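You operate a simulated robot arm through the tools that you are given. There is no shell and no other tool. Be economical: measure what you need, move in short steps, check, and stop when the job is done.

You run a simulated robot arm. Do the job below in one go: nothing can be reset, and whatever is moved stays where it is left.

TASK
Blow the wet can dry, then stand it in the white tray.
Fine: it stands in the yellow holder; blue switch on, hold the white button till the drops are gone, blue switch off again.

Only the result counts: the job must be done as asked and must still hold three seconds after the hand-in. Knocking over, shifting, dropping, spilling or breaking anything else fails it.

THE ROBOT
A 7-joint arm with a two-finger parallel gripper, fixed in place. Base frame: the origin is at the foot of the arm, x ahead of it, y to its left, z up. Lengths are in mm, angles in degrees, forces in N, time in s.
With the tool pointing down near the work surface it reaches from about 240 to 680 mm from the base axis. Its first joint turns from -66.0 to 66.0 degrees. Payload 2.4 kg.
Tool frame: the origin (TCP) lies between the finger pads and is the grasp point; the fingertips stand 30 mm ahead of it; z points along the fingers, y is the line along which they close. The gripper opens to 94 mm. The fingers are 28 mm wide and 10 mm thick; the gripper's body (50 by 96 mm) begins 55 mm behind the TCP.
Orientation is told as [roll, pitch, yaw] about the base's x, y, z axes, in that order, counted from this pose: with the fingers straight down and closing along the base's y, the tool's x points along the base's -x, its y along +y and its z along -z.

THE INTERFACE
- The arm moves only by the tool apply_moves. Its argument "deltas" is text: rows parted by semicolons, each of 7 numbers parted by spaces: the turn, a rotation vector about the tool's x, y, z in degrees, then the shift along the tool's x, y, z in mm, then the gripper command, from -1 (fully open) to 1 (shut), values between in proportion. In form: rx ry rz x y z fingers; .... A call has 1 to 8 rows; each row is the pose to reach, as a shift and turn from the pose commanded when the call began, along the tool's axes at that moment. Each row takes 0.2 s and may step no farther than 50 mm and 8.6 degrees from the row before; otherwise, or with a gripper value out of range, the whole call is refused. A pose out of reach is approached as far as the arm can. The call stops where the force on the tool passes 90 N (or 10 N more than at its start, if that is more) or the arm is blocked; 0.2 s more then pass. The fingers move at their own pace (about 153 mm/s each) and stop on an object; they squeeze with about 43 N. The grip force told is the motor's: it shows also when the fingers shut on nothing. Time passes only in rows, and 0.2 s behind the last, so rows that repeat a pose let the fingers close. The reply holds the time, the measured pose of the TCP, the force on the tool along the base axes, the opening and the grip force, in the units named above and with some noise.
- Cameras (640 x 400 px; columns grow to the right, rows downward): "scene" is fixed at [17, 450.3, 1467.1]; the picture's right is [-0.94, -0.34, 0.00], its down [-0.14, 0.38, -0.91] and it looks along [0.31, -0.86, -0.41] (base axes); focal length 364 px, centre (320, 200). "wrist" rides on the gripper at [-37, 0, -58] in the tool frame; the picture's right is [0.00, -1.00, 0.00], its down [0.97, 0.00, -0.24] and it looks along [0.24, 0.00, 0.97] (tool axes); focal length 218 px, centre (320, 200).
- camera(camera): a new picture of that camera. It takes no simulated time.
- measure_at(camera, pixels): there is no depth. For up to 12 entries [column, row, z] of the newest picture of that camera ("zoom" is the newest enlarged one), the place [x, y] in the base frame at which the ray of that pixel passes the height z, good to about 3 mm, but the place of the scene camera against the robot may be out by one fixed shift of up to 12 mm in any direction. It takes no simulated time.
- zoom(camera, box): a new picture of the part [left, top, right, bottom] of that camera's present view, enlarged. It takes no simulated time.
- job_done(): hands the job in; it is judged then, once.

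Go step by step. Measure first, check grasps and placings, and put right what went wrong. The budget is 80 turns and 34 pictures, counting those below and the enlarged ones. Unless the task says otherwise, let go and move clear before handing in, and close with one line.

The tools are called after "Emit:" by a JSON object that holds its "name" and its "arguments". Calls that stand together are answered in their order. apply_moves: Moves the arm, as the interface text tells. Its arguments: {"type":"object","properties":{"deltas":{"type":"string"}},"required":["deltas"]} The other tools are called the same way: camera (camera) takes a picture; measure_at (camera, pixels) gives the place at which the rays of pixels pass given heights; zoom (camera, box) takes an enlarged picture of a part of a camera's view; job_done () hands the job in.

At the start:

```text
t: 0.0
eef_pos: [397.8, -92.2, 1274.6]
ee_rot: [0.0, 0.0, 0.0]
contact_force: [0.0, -0.1, -0.7]
finger_gap: 94.4
grip_force: 0.1
```

scene: 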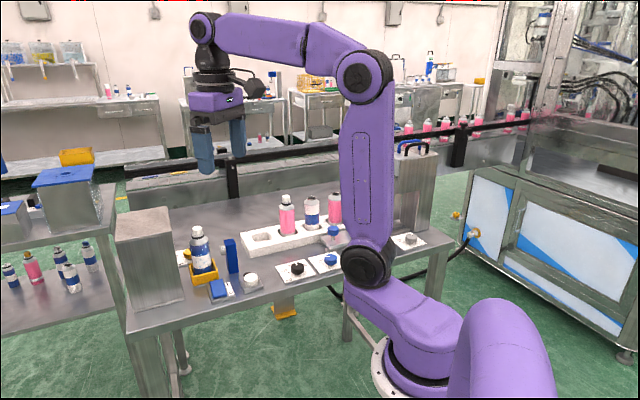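
wrist: 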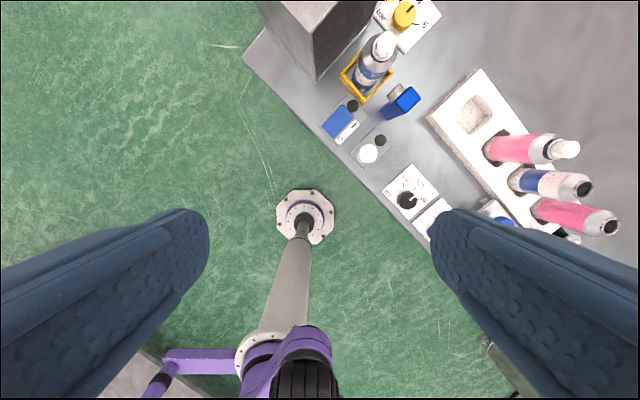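

The scene shows the can in the yellow holder near (203,255), a blue switch at about (218,288) and a white button near (251,280). I'll enlarge both views to see the details.

Emit:
{"name": "zoom", "arguments": {"camera": "scene", "box": [110, 180, 350, 330]}}

Emit:
{"name": "zoom", "arguments": {"camera": "wrist", "box": [240, 0, 640, 250]}}

```text
2.67 times, centred on (230, 255) of scene
```

zoom: 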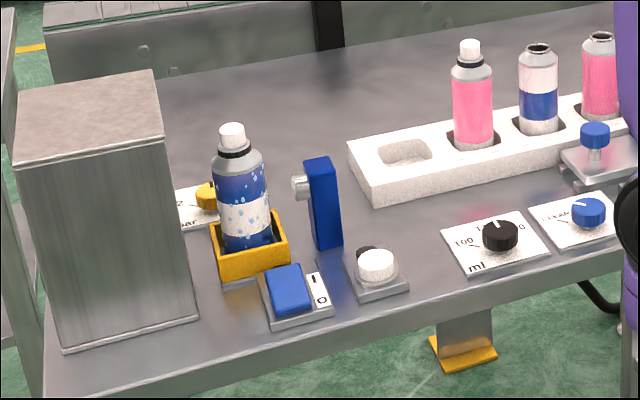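

```text
1.60 times, centred on (440, 125) of wrist
```

zoom: 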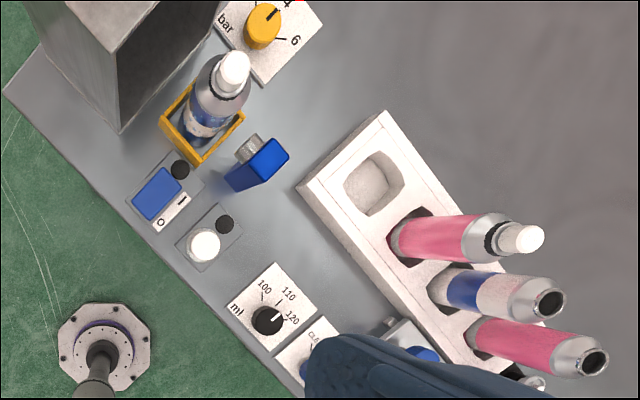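

The tray has one free pocket, at (372,183) in the enlarged wrist view. Next I'll measure the main points there.

Emit:
{"name": "measure_at", "arguments": {"camera": "zoom", "pixels": [[157, 193, 920], [182, 200, 910], [162, 222, 910], [204, 245, 925], [374, 186, 910], [236, 66, 1040], [197, 130, 925], [262, 160, 975], [388, 112, 935], [299, 187, 935], [180, 169, 910], [225, 224, 910]]}}

Emit:
{"name": "measure_at", "arguments": {"camera": "scene", "pixels": [[218, 287, 920], [251, 279, 920], [197, 229, 1040], [262, 236, 910], [262, 238, 935]]}}

```text
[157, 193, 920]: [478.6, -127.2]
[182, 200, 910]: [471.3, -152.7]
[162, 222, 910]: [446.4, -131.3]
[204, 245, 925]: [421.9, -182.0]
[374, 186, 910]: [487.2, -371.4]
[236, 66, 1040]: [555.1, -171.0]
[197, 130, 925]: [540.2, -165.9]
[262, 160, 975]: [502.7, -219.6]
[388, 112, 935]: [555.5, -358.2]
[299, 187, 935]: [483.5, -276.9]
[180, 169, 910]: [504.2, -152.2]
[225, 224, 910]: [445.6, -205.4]
```

```text
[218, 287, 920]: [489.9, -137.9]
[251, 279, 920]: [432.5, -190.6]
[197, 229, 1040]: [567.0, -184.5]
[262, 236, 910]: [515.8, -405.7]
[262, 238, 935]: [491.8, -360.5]
```

The can's cap top is near (556,-172), at a height of about 1040 (both cameras agree once the scene's shift is allowed for). I'll move the hand above the area, staying well clear, for a closer look.

Emit:
{"name": "apply_moves", "arguments": {"deltas": "0 0 0 -30 -24 21 -1; 0 0 0 -60 -49 42 -1; 0 0 0 -90 -74 63 -1; 0 0 0 -122 -98 80 -1; 0 0 0 -122 -98 80 -1"}}

Emit:
{"name": "camera", "arguments": {"camera": "wrist"}}

```text
t: 1.2
eef_pos: [518.4, -189.0, 1192.3]
ee_rot: [0.0, 0.0, 0.0]
contact_force: [0.3, -0.1, -0.1]
finger_gap: 94.2
grip_force: 0.1
```

```text
29 pictures are left
```

wrist: 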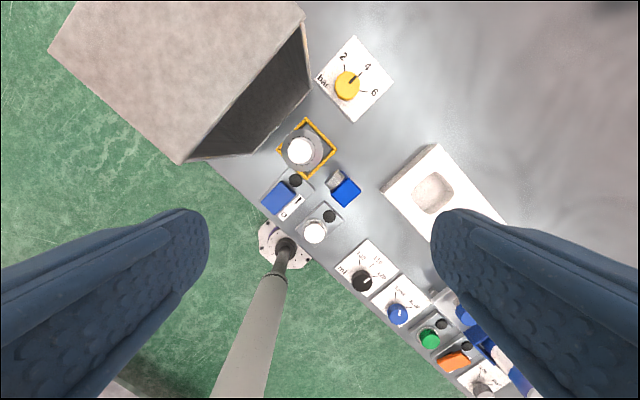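

Emit:
{"name": "zoom", "arguments": {"camera": "wrist", "box": [240, 80, 400, 260]}}

Emit:
{"name": "measure_at", "arguments": {"camera": "wrist", "pixels": [[300, 150, 1040], [307, 118, 935], [336, 150, 935], [278, 150, 935], [305, 178, 935], [346, 191, 975], [278, 197, 918], [314, 231, 925], [433, 192, 930], [435, 144, 935], [382, 190, 935]]}}

```text
2.22 times, centred on (320, 170) of wrist
```

zoom: 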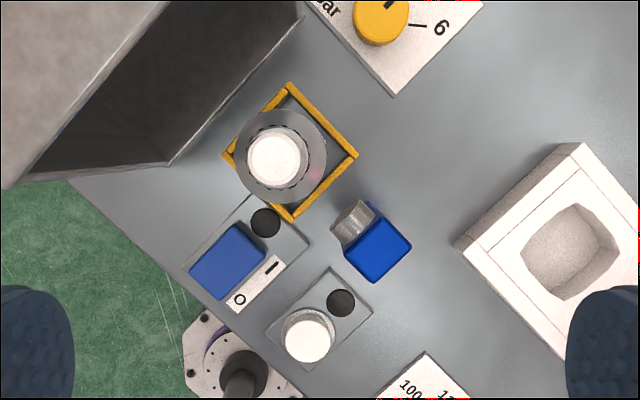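

```text
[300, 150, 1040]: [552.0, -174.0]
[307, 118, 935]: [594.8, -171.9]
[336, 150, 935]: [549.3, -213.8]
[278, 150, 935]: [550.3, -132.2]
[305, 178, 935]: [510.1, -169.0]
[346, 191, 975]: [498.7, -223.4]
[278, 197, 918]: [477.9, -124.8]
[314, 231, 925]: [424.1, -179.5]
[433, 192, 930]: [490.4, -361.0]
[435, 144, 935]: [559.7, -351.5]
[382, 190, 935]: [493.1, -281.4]
```

The holder is centred near (552,-172) with the can in it, and the table axes are turned about 45°. I'll measure the rocker's ends and the metal box's corners, then look at the rocker's tilt.

Emit:
{"name": "measure_at", "arguments": {"camera": "zoom", "pixels": [[248, 239, 918], [208, 284, 918], [271, 268, 908], [240, 300, 908], [168, 164, 904], [22, 182, 904], [265, 222, 908], [308, 341, 925], [341, 303, 908], [352, 222, 960], [378, 248, 975], [276, 157, 1040]]}}

Emit:
{"name": "measure_at", "arguments": {"camera": "wrist", "pixels": [[305, 18, 1050], [305, 18, 1090], [180, 163, 1050], [180, 163, 1090], [310, 93, 904]]}}

Emit:
{"name": "zoom", "arguments": {"camera": "scene", "box": [180, 215, 280, 305]}}

```text
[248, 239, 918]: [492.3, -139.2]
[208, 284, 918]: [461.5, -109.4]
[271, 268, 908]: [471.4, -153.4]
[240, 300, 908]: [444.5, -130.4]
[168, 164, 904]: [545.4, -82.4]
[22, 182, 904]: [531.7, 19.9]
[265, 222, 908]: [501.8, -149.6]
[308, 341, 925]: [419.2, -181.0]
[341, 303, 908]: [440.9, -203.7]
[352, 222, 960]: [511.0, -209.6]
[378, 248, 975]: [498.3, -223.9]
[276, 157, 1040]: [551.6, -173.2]
```

```text
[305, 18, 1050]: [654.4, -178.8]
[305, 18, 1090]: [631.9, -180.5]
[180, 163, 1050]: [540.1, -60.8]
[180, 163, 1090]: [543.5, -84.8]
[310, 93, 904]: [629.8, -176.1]
```

```text
4.44 times, centred on (230, 260) of scene
```

zoom: 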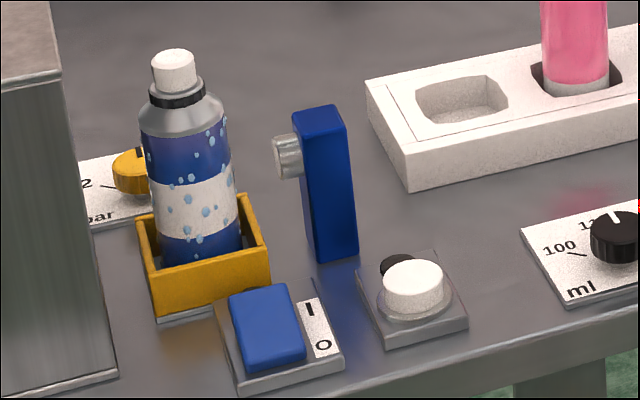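

The rocker's centre is near (477,-124), with the I end toward the can. The box face is about 55 mm from the can and its top is near 1090. I'll turn to yaw -45 above the switch with the fingers shut, then lean the tool away from the can.

Emit:
{"name": "apply_moves", "arguments": {"deltas": "0 0 8 5 9 0 1; 0 0 16 10 18 0 1; 0 0 24 15 27 0 1; 0 0 32 20 36 0 1; 0 0 40 25 45 0 1; 0 0 45 30 53 0 1; 0 0 45 30 53 0 1"}}

Emit:
{"name": "apply_moves", "arguments": {"deltas": "0 -7 0 0 0 0 1; 0 -14 0 0 0 0 1; 0 -20 0 0 0 0 1; 0 -20 0 0 0 0 1"}}

```text
t: 2.8
eef_pos: [488.4, -136.7, 1195.0]
ee_rot: [0.0, -0.1, -45.0]
contact_force: [-0.1, -0.2, 0.2]
finger_gap: 0.0
grip_force: 33.0
```

```text
t: 3.8
eef_pos: [489.0, -136.5, 1195.5]
ee_rot: [-0.1, -20.1, -45.1]
contact_force: [-0.4, 0.6, 0.0]
finger_gap: 0.0
grip_force: 33.0
```

The tool is above the switch with a 20° lean. I'll take a picture to check the lean direction before going down.

Emit:
{"name": "camera", "arguments": {"camera": "wrist"}}

Emit:
{"name": "camera", "arguments": {"camera": "scene"}}

```text
26 pictures are left
```

wrist: 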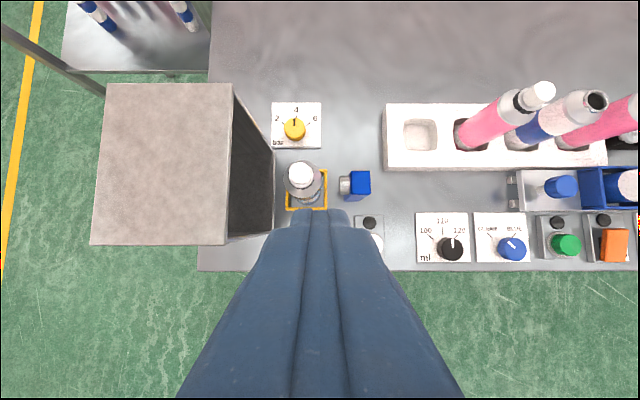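

```text
25 pictures are left
```

scene: 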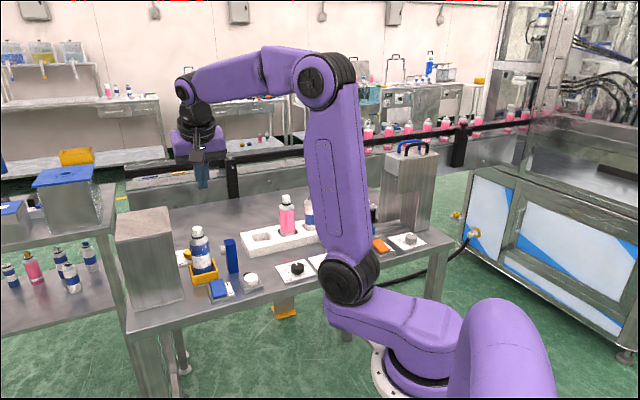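

The lean is right: the table's far side is in view and the can's cap is clear at (300,175). Now I'll go down to about 25 mm above the rocker.

Emit:
{"name": "apply_moves", "arguments": {"deltas": "0 0 0 15.4 0 42.3 1; 0 0 0 30.8 0 84.6 1; 0 0 0 46.2 0 126.9 1; 0 0 0 61.6 0 169.2 1; 0 0 0 75.2 0 206.7 1; 0 0 0 75.2 0 206.7 1"}}

Emit:
{"name": "zoom", "arguments": {"camera": "scene", "box": [160, 190, 300, 310]}}

```text
t: 5.2
eef_pos: [489.7, -135.1, 972.8]
ee_rot: [0.0, -20.0, -44.9]
contact_force: [0.8, -0.7, 0.5]
finger_gap: 0.0
grip_force: 33.2
```

```text
3.33 times, centred on (230, 250) of scene
```

zoom: 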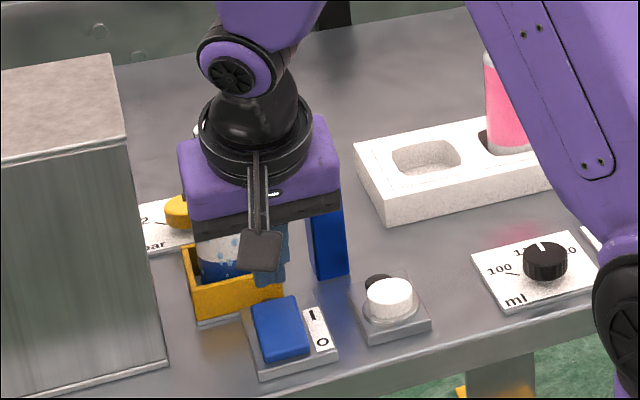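

The closed tips are just above the rocker's I end, near (272,280). There is also a black plate on the near side of the gripper, so I'll measure its height to keep it clear of things.

Emit:
{"name": "measure_at", "arguments": {"camera": "zoom", "pixels": [[260, 268, 930], [260, 268, 950], [260, 268, 970], [260, 268, 1000], [270, 285, 940], [270, 285, 930]]}}

Emit:
{"name": "apply_moves", "arguments": {"deltas": "0 0 0 3.4 0 9.4 1; 0 0 0 5.1 0 14.1 1; 0 0 0 5.1 0 14.1 1"}}

```text
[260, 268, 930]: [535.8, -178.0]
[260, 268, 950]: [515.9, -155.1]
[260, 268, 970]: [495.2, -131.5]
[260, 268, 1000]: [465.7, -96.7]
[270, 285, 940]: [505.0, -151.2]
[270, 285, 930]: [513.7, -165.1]
```

```text
t: 6.0
eef_pos: [490.5, -136.5, 960.0]
ee_rot: [0.0, -20.0, -44.9]
contact_force: [-0.3, 0.6, 1.0]
finger_gap: 0.1
grip_force: 33.0
```

No contact yet at z = 960. The plate rides at about z = 1000, clear of everything, so I'll carry on down in small steps.

Emit:
{"name": "apply_moves", "arguments": {"deltas": "0 0 0 1 0 2.8 1; 0 0 0 2 0 5.6 1; 0 0 0 3 0 8.5 1; 0 0 0 3 0 8.5 1"}}

Emit:
{"name": "zoom", "arguments": {"camera": "scene", "box": [180, 240, 280, 305]}}

```text
t: 7.0
eef_pos: [491.0, -138.8, 952.7]
ee_rot: [0.3, -20.4, -45.1]
contact_force: [-3.7, -1.3, 40.7]
finger_gap: 0.0
grip_force: 33.4
```

```text
6.15 times, centred on (230, 272) of scene
```

zoom: 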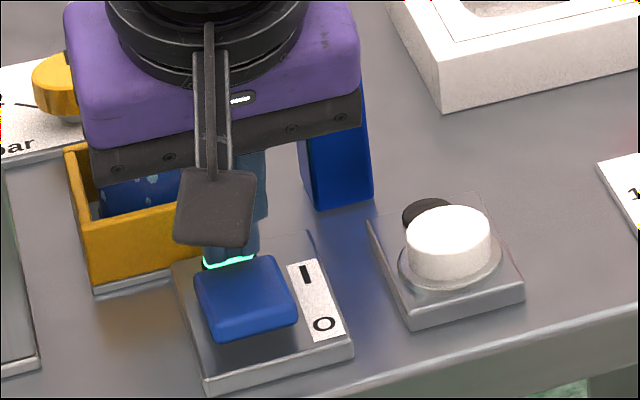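

The rocker has tipped and the lamp glows green at (228,262), with 40 N on the tool. I'll rise and confirm it stays on.

Emit:
{"name": "apply_moves", "arguments": {"deltas": "0 0 0 -6.8 0 -18.8 1; 0 0 0 -17.1 0 -47 1; 0 0 0 -17.1 0 -47 1"}}

Emit:
{"name": "zoom", "arguments": {"camera": "scene", "box": [180, 225, 280, 305]}}

```text
t: 7.8
eef_pos: [490.2, -137.5, 1000.9]
ee_rot: [-0.1, -19.9, -45.0]
contact_force: [0.4, -0.1, 0.1]
finger_gap: 0.1
grip_force: 32.8
```

```text
5.00 times, centred on (230, 265) of scene
```

zoom: 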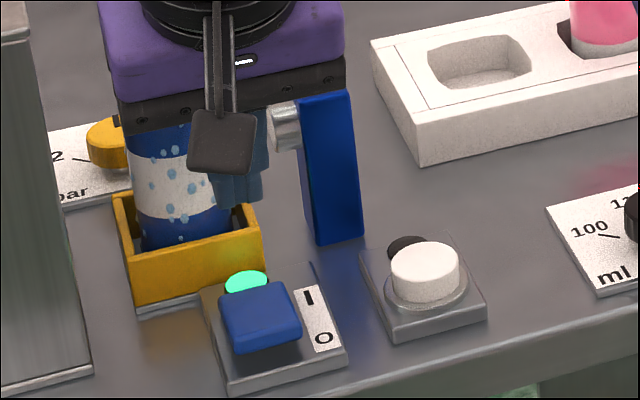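

The switch is on: the lamp is lit at (246,282). Next I'll move across above the white button at about (421,-181).

Emit:
{"name": "apply_moves", "arguments": {"deltas": "0 0 0 7 -40 -2.6 1; 0 0 0 14.3 -79.5 -5.2 1; 0 0 0 21.1 -79.5 13.6 1; 0 0 0 22.9 -79.5 18.3 1; 0 0 0 22.9 -79.5 18.3 1"}}

Emit:
{"name": "zoom", "arguments": {"camera": "scene", "box": [180, 205, 300, 305]}}

```text
t: 9.0
eef_pos: [422.1, -182.5, 974.7]
ee_rot: [0.0, -20.0, -45.0]
contact_force: [0.0, 0.8, -0.5]
finger_gap: 0.1
grip_force: 33.1
```

```text
4.00 times, centred on (240, 255) of scene
```

zoom: 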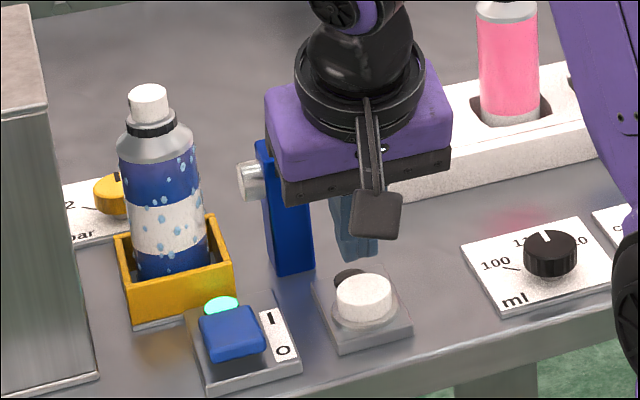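

The tip is right above the button at (362,295), so I'll press down in small steps.

Emit:
{"name": "apply_moves", "arguments": {"deltas": "0 0 0 1.7 0 4.7 1; 0 0 0 3.4 0 9.4 1; 0 0 0 5.1 0 14.1 1; 0 0 0 5.1 0 14.1 1"}}

```text
t: 10.0
eef_pos: [422.4, -182.5, 961.1]
ee_rot: [0.0, -20.0, -45.0]
contact_force: [0.0, 0.2, 0.0]
finger_gap: 0.0
grip_force: 32.4
```

Emit:
{"name": "apply_moves", "arguments": {"deltas": "0 0 0 1 0 2.8 1; 0 0 0 2 0 5.6 1; 0 0 0 3 0 8.5 1; 0 0 0 3 0 8.5 1"}}

Emit:
{"name": "zoom", "arguments": {"camera": "scene", "box": [180, 205, 300, 305]}}

```text
t: 11.0
eef_pos: [423.2, -181.5, 952.4]
ee_rot: [0.0, -20.0, -45.0]
contact_force: [-0.6, -1.0, 3.6]
finger_gap: 0.0
grip_force: 32.9
```

```text
4.00 times, centred on (240, 255) of scene
```

zoom: 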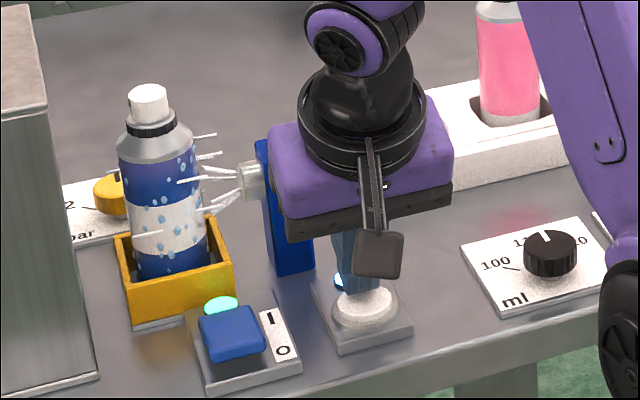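

The jet is blowing from (240,180) onto the can and the button's lamp is lit. I'll hold it with 1 mm more press and watch the drops.

Emit:
{"name": "apply_moves", "arguments": {"deltas": "0 0 0 0.3 0 0.9 1; 0 0 0 0.3 0 0.9 1; 0 0 0 0.3 0 0.9 1; 0 0 0 0.3 0 0.9 1; 0 0 0 0.3 0 0.9 1; 0 0 0 0.3 0 0.9 1; 0 0 0 0.3 0 0.9 1; 0 0 0 0.3 0 0.9 1"}}

Emit:
{"name": "zoom", "arguments": {"camera": "scene", "box": [180, 205, 300, 305]}}

```text
t: 12.8
eef_pos: [423.3, -182.9, 951.9]
ee_rot: [0.0, -20.0, -45.1]
contact_force: [-0.4, -0.8, 7.5]
finger_gap: 0.0
grip_force: 33.3
```

```text
4.00 times, centred on (240, 255) of scene
```

zoom: 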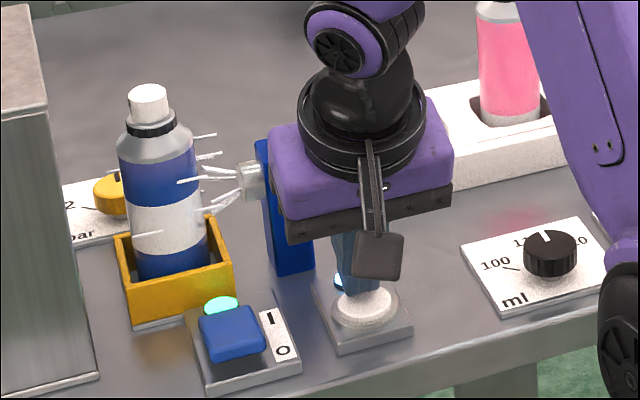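

All the drops are gone. I'll let go of the button by rising, then move across above the rocker's O end.

Emit:
{"name": "apply_moves", "arguments": {"deltas": "0 0 0 -8 0 -22 1; 0 0 0 -16.4 0 -45 1; 0 0 0 -9.4 40 -47.6 1; 0 0 0 -2.5 79.9 -50.1 1; 0 0 0 7.8 79.9 -21.9 1; 0 0 0 7.8 79.9 -21.9 1"}}

Emit:
{"name": "zoom", "arguments": {"camera": "scene", "box": [180, 205, 300, 305]}}

```text
t: 14.2
eef_pos: [469.5, -115.7, 968.2]
ee_rot: [-0.1, -20.0, -44.9]
contact_force: [-0.1, -0.2, 0.2]
finger_gap: 0.0
grip_force: 32.9
```

```text
4.00 times, centred on (240, 255) of scene
```

zoom: 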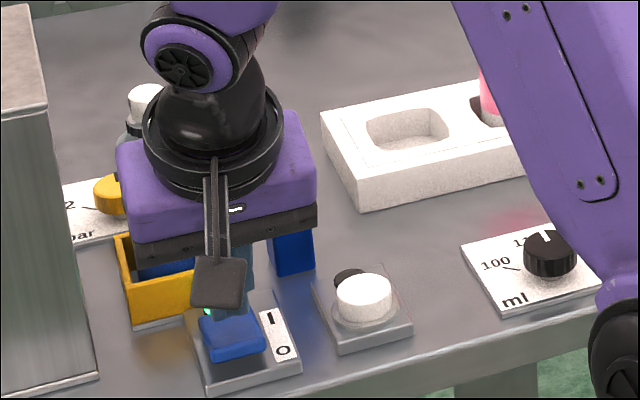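

The tip hangs over the O half, near (232,318), so I'll press down.

Emit:
{"name": "apply_moves", "arguments": {"deltas": "0 0 0 2.4 0 6.6 1; 0 0 0 4.1 0 11.3 1; 0 0 0 5.5 0 15 1; 0 0 0 6.2 0 17 1; 0 0 0 6.2 0 17 1"}}

Emit:
{"name": "zoom", "arguments": {"camera": "scene", "box": [180, 205, 300, 305]}}

```text
t: 15.4
eef_pos: [467.6, -115.6, 954.6]
ee_rot: [0.1, -20.4, -45.0]
contact_force: [-30.5, 13.3, 70.9]
finger_gap: 0.0
grip_force: 32.5
```

```text
4.00 times, centred on (240, 255) of scene
```

zoom: 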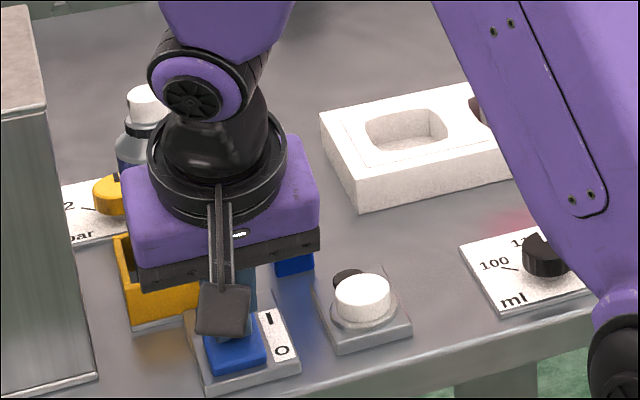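

The tool reads 71 N and no green shows now. I'll rise and check the switch.

Emit:
{"name": "apply_moves", "arguments": {"deltas": "0 0 0 -13.7 0 -37.6 1; 0 0 0 -29 0 -79.9 1; 0 0 0 -44.5 0 -122.2 1; 0 0 0 -60 0 -164.5 1; 0 0 0 -75.2 0 -206.7 1; 0 0 0 -82 0 -225.5 1; 0 0 0 -82 0 -225.5 1"}}

Emit:
{"name": "zoom", "arguments": {"camera": "scene", "box": [180, 205, 300, 305]}}

```text
t: 17.0
eef_pos: [468.6, -115.9, 1190.9]
ee_rot: [-0.1, -20.0, -45.0]
contact_force: [0.0, 0.3, 0.2]
finger_gap: 0.0
grip_force: 33.2
```

```text
4.00 times, centred on (240, 255) of scene
```

zoom: 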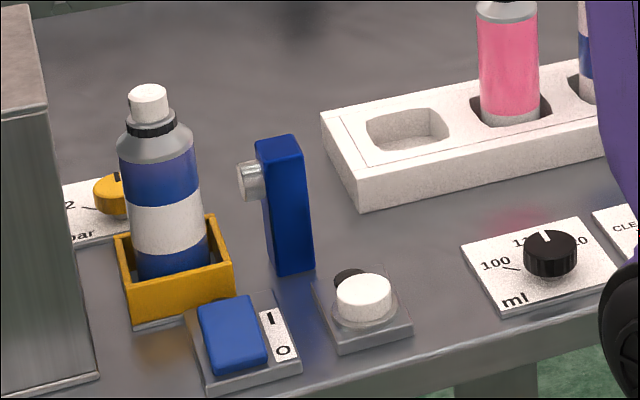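

The switch is off, the lamp is dark and the can is dry. Now I'll straighten the tool, open the fingers and turn toward yaw +45 while moving above the can at (552,-172).

Emit:
{"name": "apply_moves", "arguments": {"deltas": "0 7 0 0 0 0 -1; 0 14 0 0 0 0 -1; 0 20 0 0 0 0 -1; 0 20 0 0 0 0 -1"}}

Emit:
{"name": "apply_moves", "arguments": {"deltas": "0 0 -8 -16 3 0 -1; 0 0 -16 -33 6 0 -1; 0 0 -24 -50 10 0 -1; 0 0 -32 -66 13 0 -1; 0 0 -40 -83 16 0 -1; 0 0 -45 -98.6 19.3 0 -1; 0 0 -45 -98.6 19.3 0 -1"}}

Emit:
{"name": "apply_moves", "arguments": {"deltas": "0 0 -8 0 0 0 -1; 0 0 -16 0 0 0 -1; 0 0 -24 0 0 0 -1; 0 0 -32 0 0 0 -1; 0 0 -40 0 0 0 -1; 0 0 -45 0 0 0 -1; 0 0 -45 0 0 0 -1"}}

Emit:
{"name": "camera", "arguments": {"camera": "wrist"}}

```text
t: 18.0
eef_pos: [468.9, -114.8, 1190.8]
ee_rot: [0.0, 0.2, -45.0]
contact_force: [0.3, -1.4, -1.2]
finger_gap: 94.0
grip_force: 0.1
```

```text
t: 19.6
eef_pos: [552.0, -171.0, 1190.2]
ee_rot: [0.0, 0.0, 0.2]
contact_force: [0.3, 0.1, -0.3]
finger_gap: 94.0
grip_force: 0.0
```

```text
t: 21.2
eef_pos: [553.1, -171.9, 1190.6]
ee_rot: [0.0, 0.0, 45.1]
contact_force: [0.0, 0.3, 0.3]
finger_gap: 94.1
grip_force: 0.1
```

```text
15 pictures are left
```

wrist: 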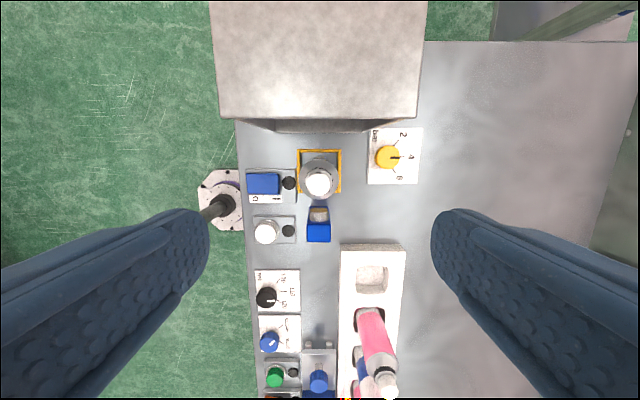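

The view is now aligned with the table, with the can at (319,180) and the pocket at (371,279). I'll measure these precisely.

Emit:
{"name": "measure_at", "arguments": {"camera": "wrist", "pixels": [[318, 184, 1042], [319, 176, 1000], [298, 150, 935], [341, 150, 935], [341, 193, 935], [318, 118, 1090], [371, 266, 935], [371, 292, 935], [357, 279, 935], [386, 279, 935], [371, 316, 935], [319, 231, 975]]}}

Emit:
{"name": "zoom", "arguments": {"camera": "wrist", "box": [260, 100, 440, 340]}}

```text
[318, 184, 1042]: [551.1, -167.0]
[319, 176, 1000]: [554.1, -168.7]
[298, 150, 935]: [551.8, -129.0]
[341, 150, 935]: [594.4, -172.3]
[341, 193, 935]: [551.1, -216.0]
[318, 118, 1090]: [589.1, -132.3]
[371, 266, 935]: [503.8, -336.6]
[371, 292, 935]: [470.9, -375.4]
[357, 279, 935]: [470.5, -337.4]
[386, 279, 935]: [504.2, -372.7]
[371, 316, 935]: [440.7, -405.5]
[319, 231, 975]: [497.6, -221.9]
```

```text
1.67 times, centred on (350, 220) of wrist
```

zoom: 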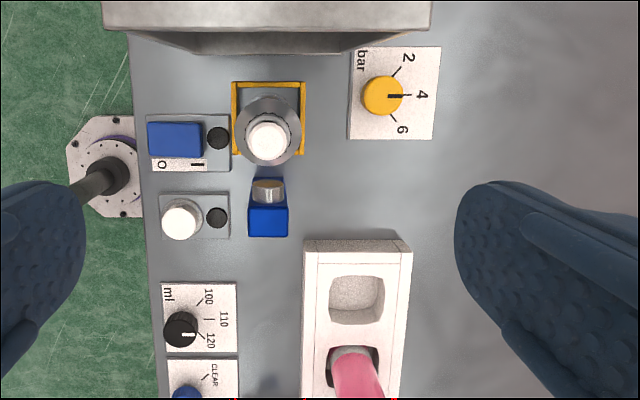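

The can axis is near (552,-171), under the TCP, and the pocket centre is (487.5,-355.5). I'll go down over the can to z = 1000, watching the force.

Emit:
{"name": "apply_moves", "arguments": {"deltas": "0 0 0 0 0 45 -1; 0 0 0 0 0 90 -1; 0 0 0 0 0 130 -1; 0 0 0 0 0 155 -1; 0 0 0 0 0 170 -1; 0 0 0 0 0 182 -1; 0 0 0 0 0 191 -1; 0 0 0 0 0 191 -1"}}

Emit:
{"name": "zoom", "arguments": {"camera": "scene", "box": [140, 170, 280, 310]}}

```text
t: 23.0
eef_pos: [553.2, -170.0, 998.9]
ee_rot: [0.0, 0.0, 45.1]
contact_force: [-0.8, -0.2, -0.3]
finger_gap: 94.2
grip_force: 0.1
```

```text
2.86 times, centred on (210, 240) of scene
```

zoom: 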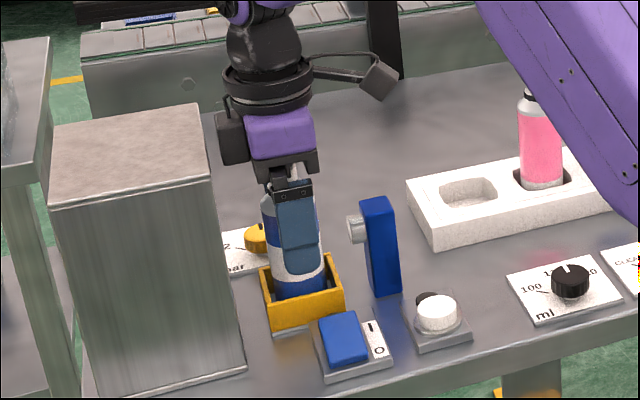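

The fingers straddle the can around (295,225) without contact. Now I'll close on it.

Emit:
{"name": "apply_moves", "arguments": {"deltas": "0 0 0 0 0 0 0; 0 0 0 0 0 0 0.5; 0 0 0 0 0 0 1; 0 0 0 0 0 0 1; 0 0 0 0 0 0 1"}}

```text
t: 24.2
eef_pos: [551.3, -170.2, 999.6]
ee_rot: [0.0, 0.1, 44.9]
contact_force: [-0.4, -0.1, 0.3]
finger_gap: 44.4
grip_force: 42.8
```

Grip is 42.8 N at a 44.4 mm opening. I'll lift straight up.

Emit:
{"name": "apply_moves", "arguments": {"deltas": "0 0 0 0 0 -10 1; 0 0 0 0 0 -30 1; 0 0 0 0 0 -60 1; 0 0 0 0 0 -90 1; 0 0 0 0 0 -120 1; 0 0 0 0 0 -130 1; 0 0 0 0 0 -130 1"}}

Emit:
{"name": "zoom", "arguments": {"camera": "scene", "box": [140, 120, 300, 310]}}

```text
t: 25.8
eef_pos: [552.2, -170.9, 1130.2]
ee_rot: [0.0, 0.0, 45.0]
contact_force: [0.3, -0.2, -0.8]
finger_gap: 44.3
grip_force: 43.1
```

```text
2.11 times, centred on (220, 215) of scene
```

zoom: 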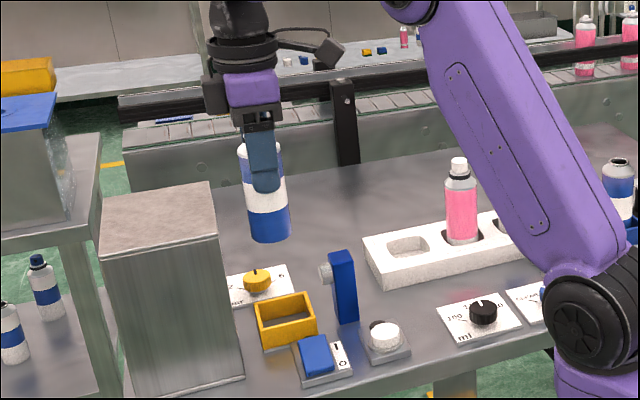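

The can is held upright and clear, and nothing else has moved. I'll carry it above the pocket.

Emit:
{"name": "apply_moves", "arguments": {"deltas": "0 0 0 25 -12 0 1; 0 0 0 65 -31 0 1; 0 0 0 105 -50 0 1; 0 0 0 140 -67 0 1; 0 0 0 165 -79 0 1; 0 0 0 176 -84.8 0 1; 0 0 0 176 -84.8 0 1"}}

Emit:
{"name": "camera", "arguments": {"camera": "wrist"}}

Emit:
{"name": "zoom", "arguments": {"camera": "scene", "box": [190, 120, 350, 280]}}

```text
t: 27.4
eef_pos: [486.7, -354.8, 1129.5]
ee_rot: [0.0, 0.1, 45.0]
contact_force: [0.1, 0.5, -2.1]
finger_gap: 44.1
grip_force: 42.6
```

```text
11 pictures are left
```

wrist: 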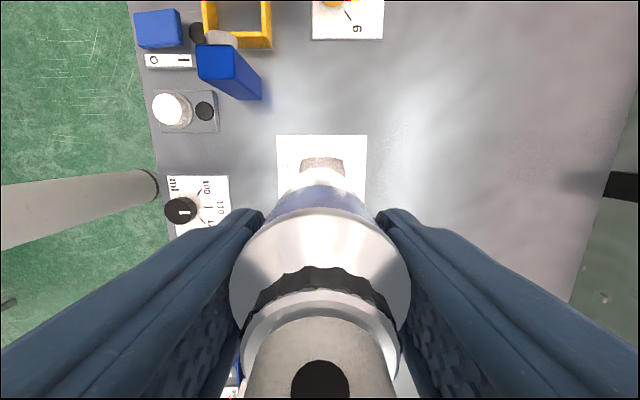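

```text
2.50 times, centred on (270, 200) of scene
```

zoom: 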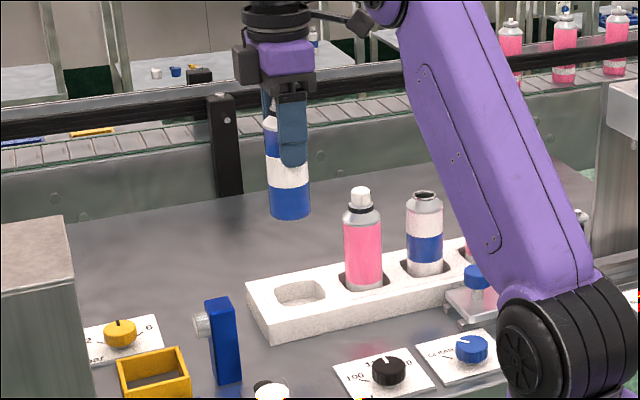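

The tray edge shows at (277–367,135) and the pocket's rim at (322,158). I'll check both against the TCP.

Emit:
{"name": "measure_at", "arguments": {"camera": "wrist", "pixels": [[277, 135, 935], [367, 135, 935], [322, 158, 935], [301, 170, 935], [344, 170, 935]]}}

```text
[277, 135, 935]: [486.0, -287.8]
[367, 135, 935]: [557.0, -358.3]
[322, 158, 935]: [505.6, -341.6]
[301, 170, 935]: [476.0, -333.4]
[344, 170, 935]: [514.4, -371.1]
```

The TCP is within about 2 mm of the pocket centre. I'll shift 2 mm along the table's cross axis and lower into the pocket, slowly near the end.

Emit:
{"name": "apply_moves", "arguments": {"deltas": "0 0 0 0 -2 25 1; 0 0 0 0 -2 55 1; 0 0 0 0 -2 75 1; 0 0 0 0 -2 85 1; 0 0 0 0 -2 85 1"}}

Emit:
{"name": "zoom", "arguments": {"camera": "scene", "box": [210, 170, 350, 260]}}

Emit:
{"name": "zoom", "arguments": {"camera": "wrist", "box": [220, 100, 420, 260]}}

```text
t: 28.6
eef_pos: [489.1, -357.2, 1043.7]
ee_rot: [0.0, -0.1, 45.0]
contact_force: [-0.6, -0.4, -1.6]
finger_gap: 44.5
grip_force: 43.1
```

```text
4.44 times, centred on (280, 215) of scene
```

zoom: 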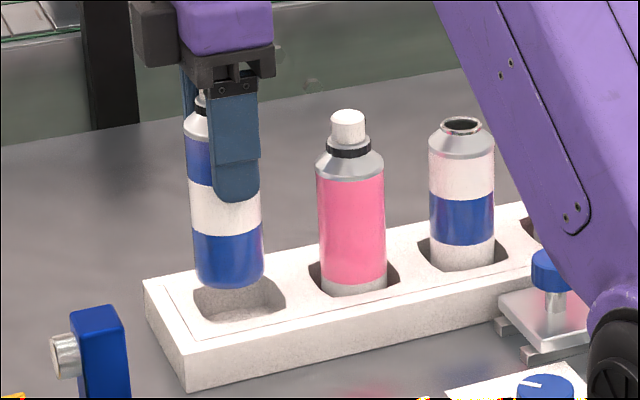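

```text
2.50 times, centred on (320, 180) of wrist
```

zoom: 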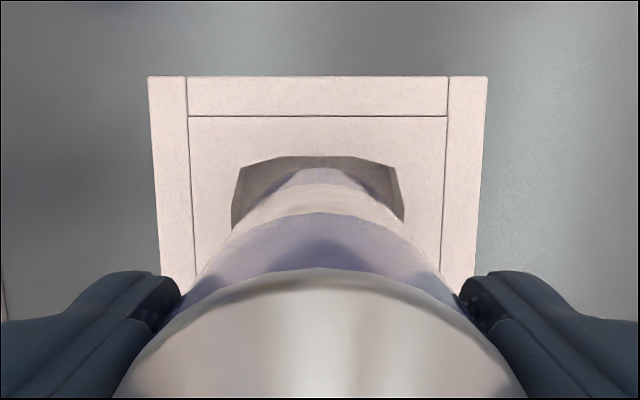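

The can is centred over the pocket: its bottom is at (229,270), above the opening, and the sides line up in the wrist view. I'll keep lowering gently.

Emit:
{"name": "apply_moves", "arguments": {"deltas": "0 0 0 0 0 10 1; 0 0 0 0 0 20 1; 0 0 0 0 0 28 1; 0 0 0 0 0 34 1; 0 0 0 0 0 34 1"}}

```text
t: 29.8
eef_pos: [488.9, -358.1, 1008.6]
ee_rot: [-0.1, 0.0, 45.0]
contact_force: [-0.1, -0.2, -1.6]
finger_gap: 44.0
grip_force: 43.3
```

Emit:
{"name": "apply_moves", "arguments": {"deltas": "0 0 0 0 0 2 1; 0 0 0 0 0 4 1; 0 0 0 0 0 6 1; 0 0 0 0 0 6 1"}}

Emit:
{"name": "zoom", "arguments": {"camera": "scene", "box": [210, 170, 350, 260]}}

```text
t: 30.8
eef_pos: [489.2, -356.9, 1003.5]
ee_rot: [0.0, -0.1, 45.0]
contact_force: [-0.6, 1.1, -1.7]
finger_gap: 44.4
grip_force: 43.0
```

```text
4.44 times, centred on (280, 215) of scene
```

zoom: 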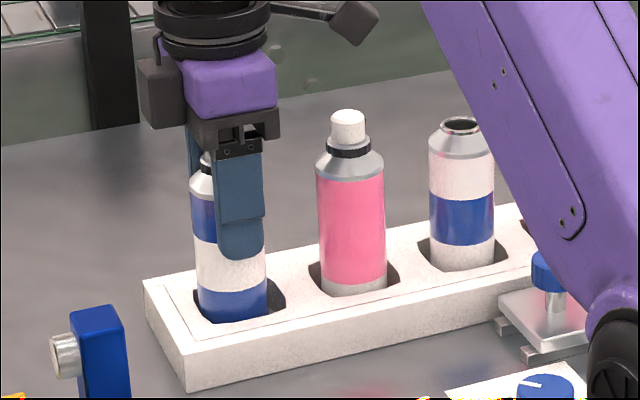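

The can is in the pocket, with its bottom at (233,318), but there's no load yet. I'll lower in millimetre steps until it touches.

Emit:
{"name": "apply_moves", "arguments": {"deltas": "0 0 0 0 0 1 1; 0 0 0 0 0 2 1; 0 0 0 0 0 3 1; 0 0 0 0 0 4 1; 0 0 0 0 0 4 1"}}

```text
t: 32.0
eef_pos: [489.0, -356.7, 1000.7]
ee_rot: [0.0, 0.0, 45.0]
contact_force: [-2.2, 1.4, 4.1]
finger_gap: 44.4
grip_force: 43.2
```

The load changed from -1.7 to +4.1 N, which suggests it has touched down. One more millimetre will confirm.

Emit:
{"name": "apply_moves", "arguments": {"deltas": "0 0 0 0 0 1 1; 0 0 0 0 0 1 1"}}

Emit:
{"name": "zoom", "arguments": {"camera": "scene", "box": [220, 200, 300, 255]}}

```text
t: 32.6
eef_pos: [489.1, -357.4, 1000.5]
ee_rot: [-0.1, 0.0, 45.0]
contact_force: [-2.8, 1.8, 17.8]
finger_gap: 44.3
grip_force: 42.9
```

```text
7.27 times, centred on (260, 228) of scene
```

zoom: 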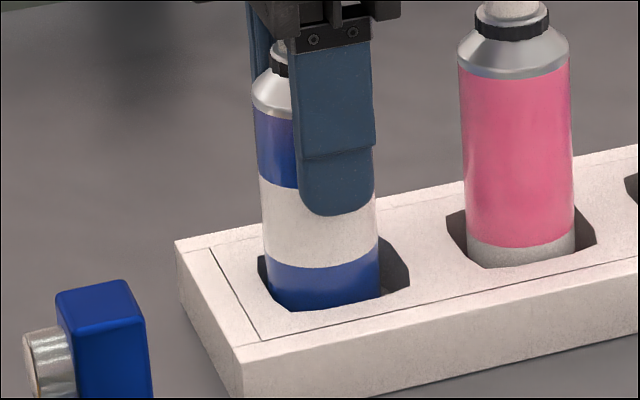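

The load is 17.8 N. The cylinder shows the same visible height as the seated pink can (about 195 px), so it is on the pocket floor. I'll ease off the press, release slowly and rise.

Emit:
{"name": "apply_moves", "arguments": {"deltas": "0 0 0 0 0 -1 1; 0 0 0 0 0 -1 0; 0 0 0 0 0 -1 -0.5; 0 0 0 0 0 -1 -1; 0 0 0 0 0 -1 -1"}}

Emit:
{"name": "apply_moves", "arguments": {"deltas": "0 0 0 0 0 -15 -1; 0 0 0 0 0 -40 -1; 0 0 0 0 0 -80 -1; 0 0 0 0 0 -120 -1; 0 0 0 0 0 -160 -1; 0 0 0 0 0 -190 -1; 0 0 0 0 0 -190 -1"}}

Emit:
{"name": "camera", "arguments": {"camera": "scene"}}

Emit:
{"name": "zoom", "arguments": {"camera": "scene", "box": [180, 180, 350, 290]}}

```text
t: 33.8
eef_pos: [489.4, -356.5, 999.2]
ee_rot: [-0.1, 0.0, 45.0]
contact_force: [-0.5, 0.7, -0.3]
finger_gap: 94.0
grip_force: 0.0
```

```text
t: 35.4
eef_pos: [487.7, -357.7, 1190.9]
ee_rot: [0.1, 0.0, 44.9]
contact_force: [0.2, -0.2, 0.5]
finger_gap: 93.9
grip_force: 0.0
```

```text
5 pictures are left
```

scene: 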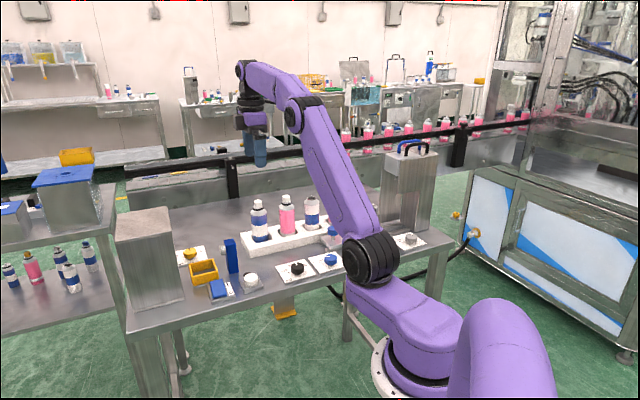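

```text
3.64 times, centred on (265, 235) of scene
```

zoom: 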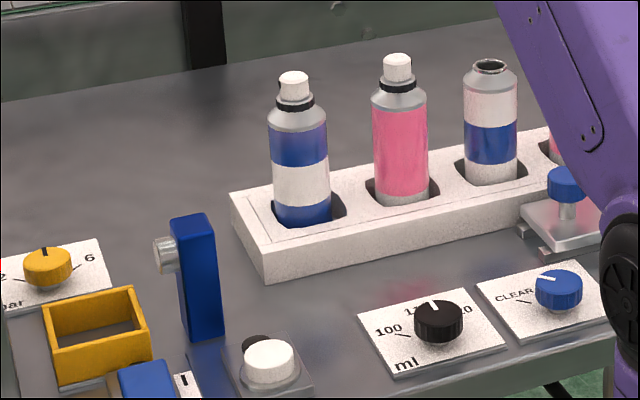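

The dry can stands upright in the tray pocket at (300,150), the hand is clear, the switch is off and nothing else has moved. I'm handing the job in.

Emit:
{"name": "job_done", "arguments": {}}

```text
The job is handed in.
```

The can is blown dry and stands upright in the free pocket of the white tray; the blue switch is off again and nothing else moved.
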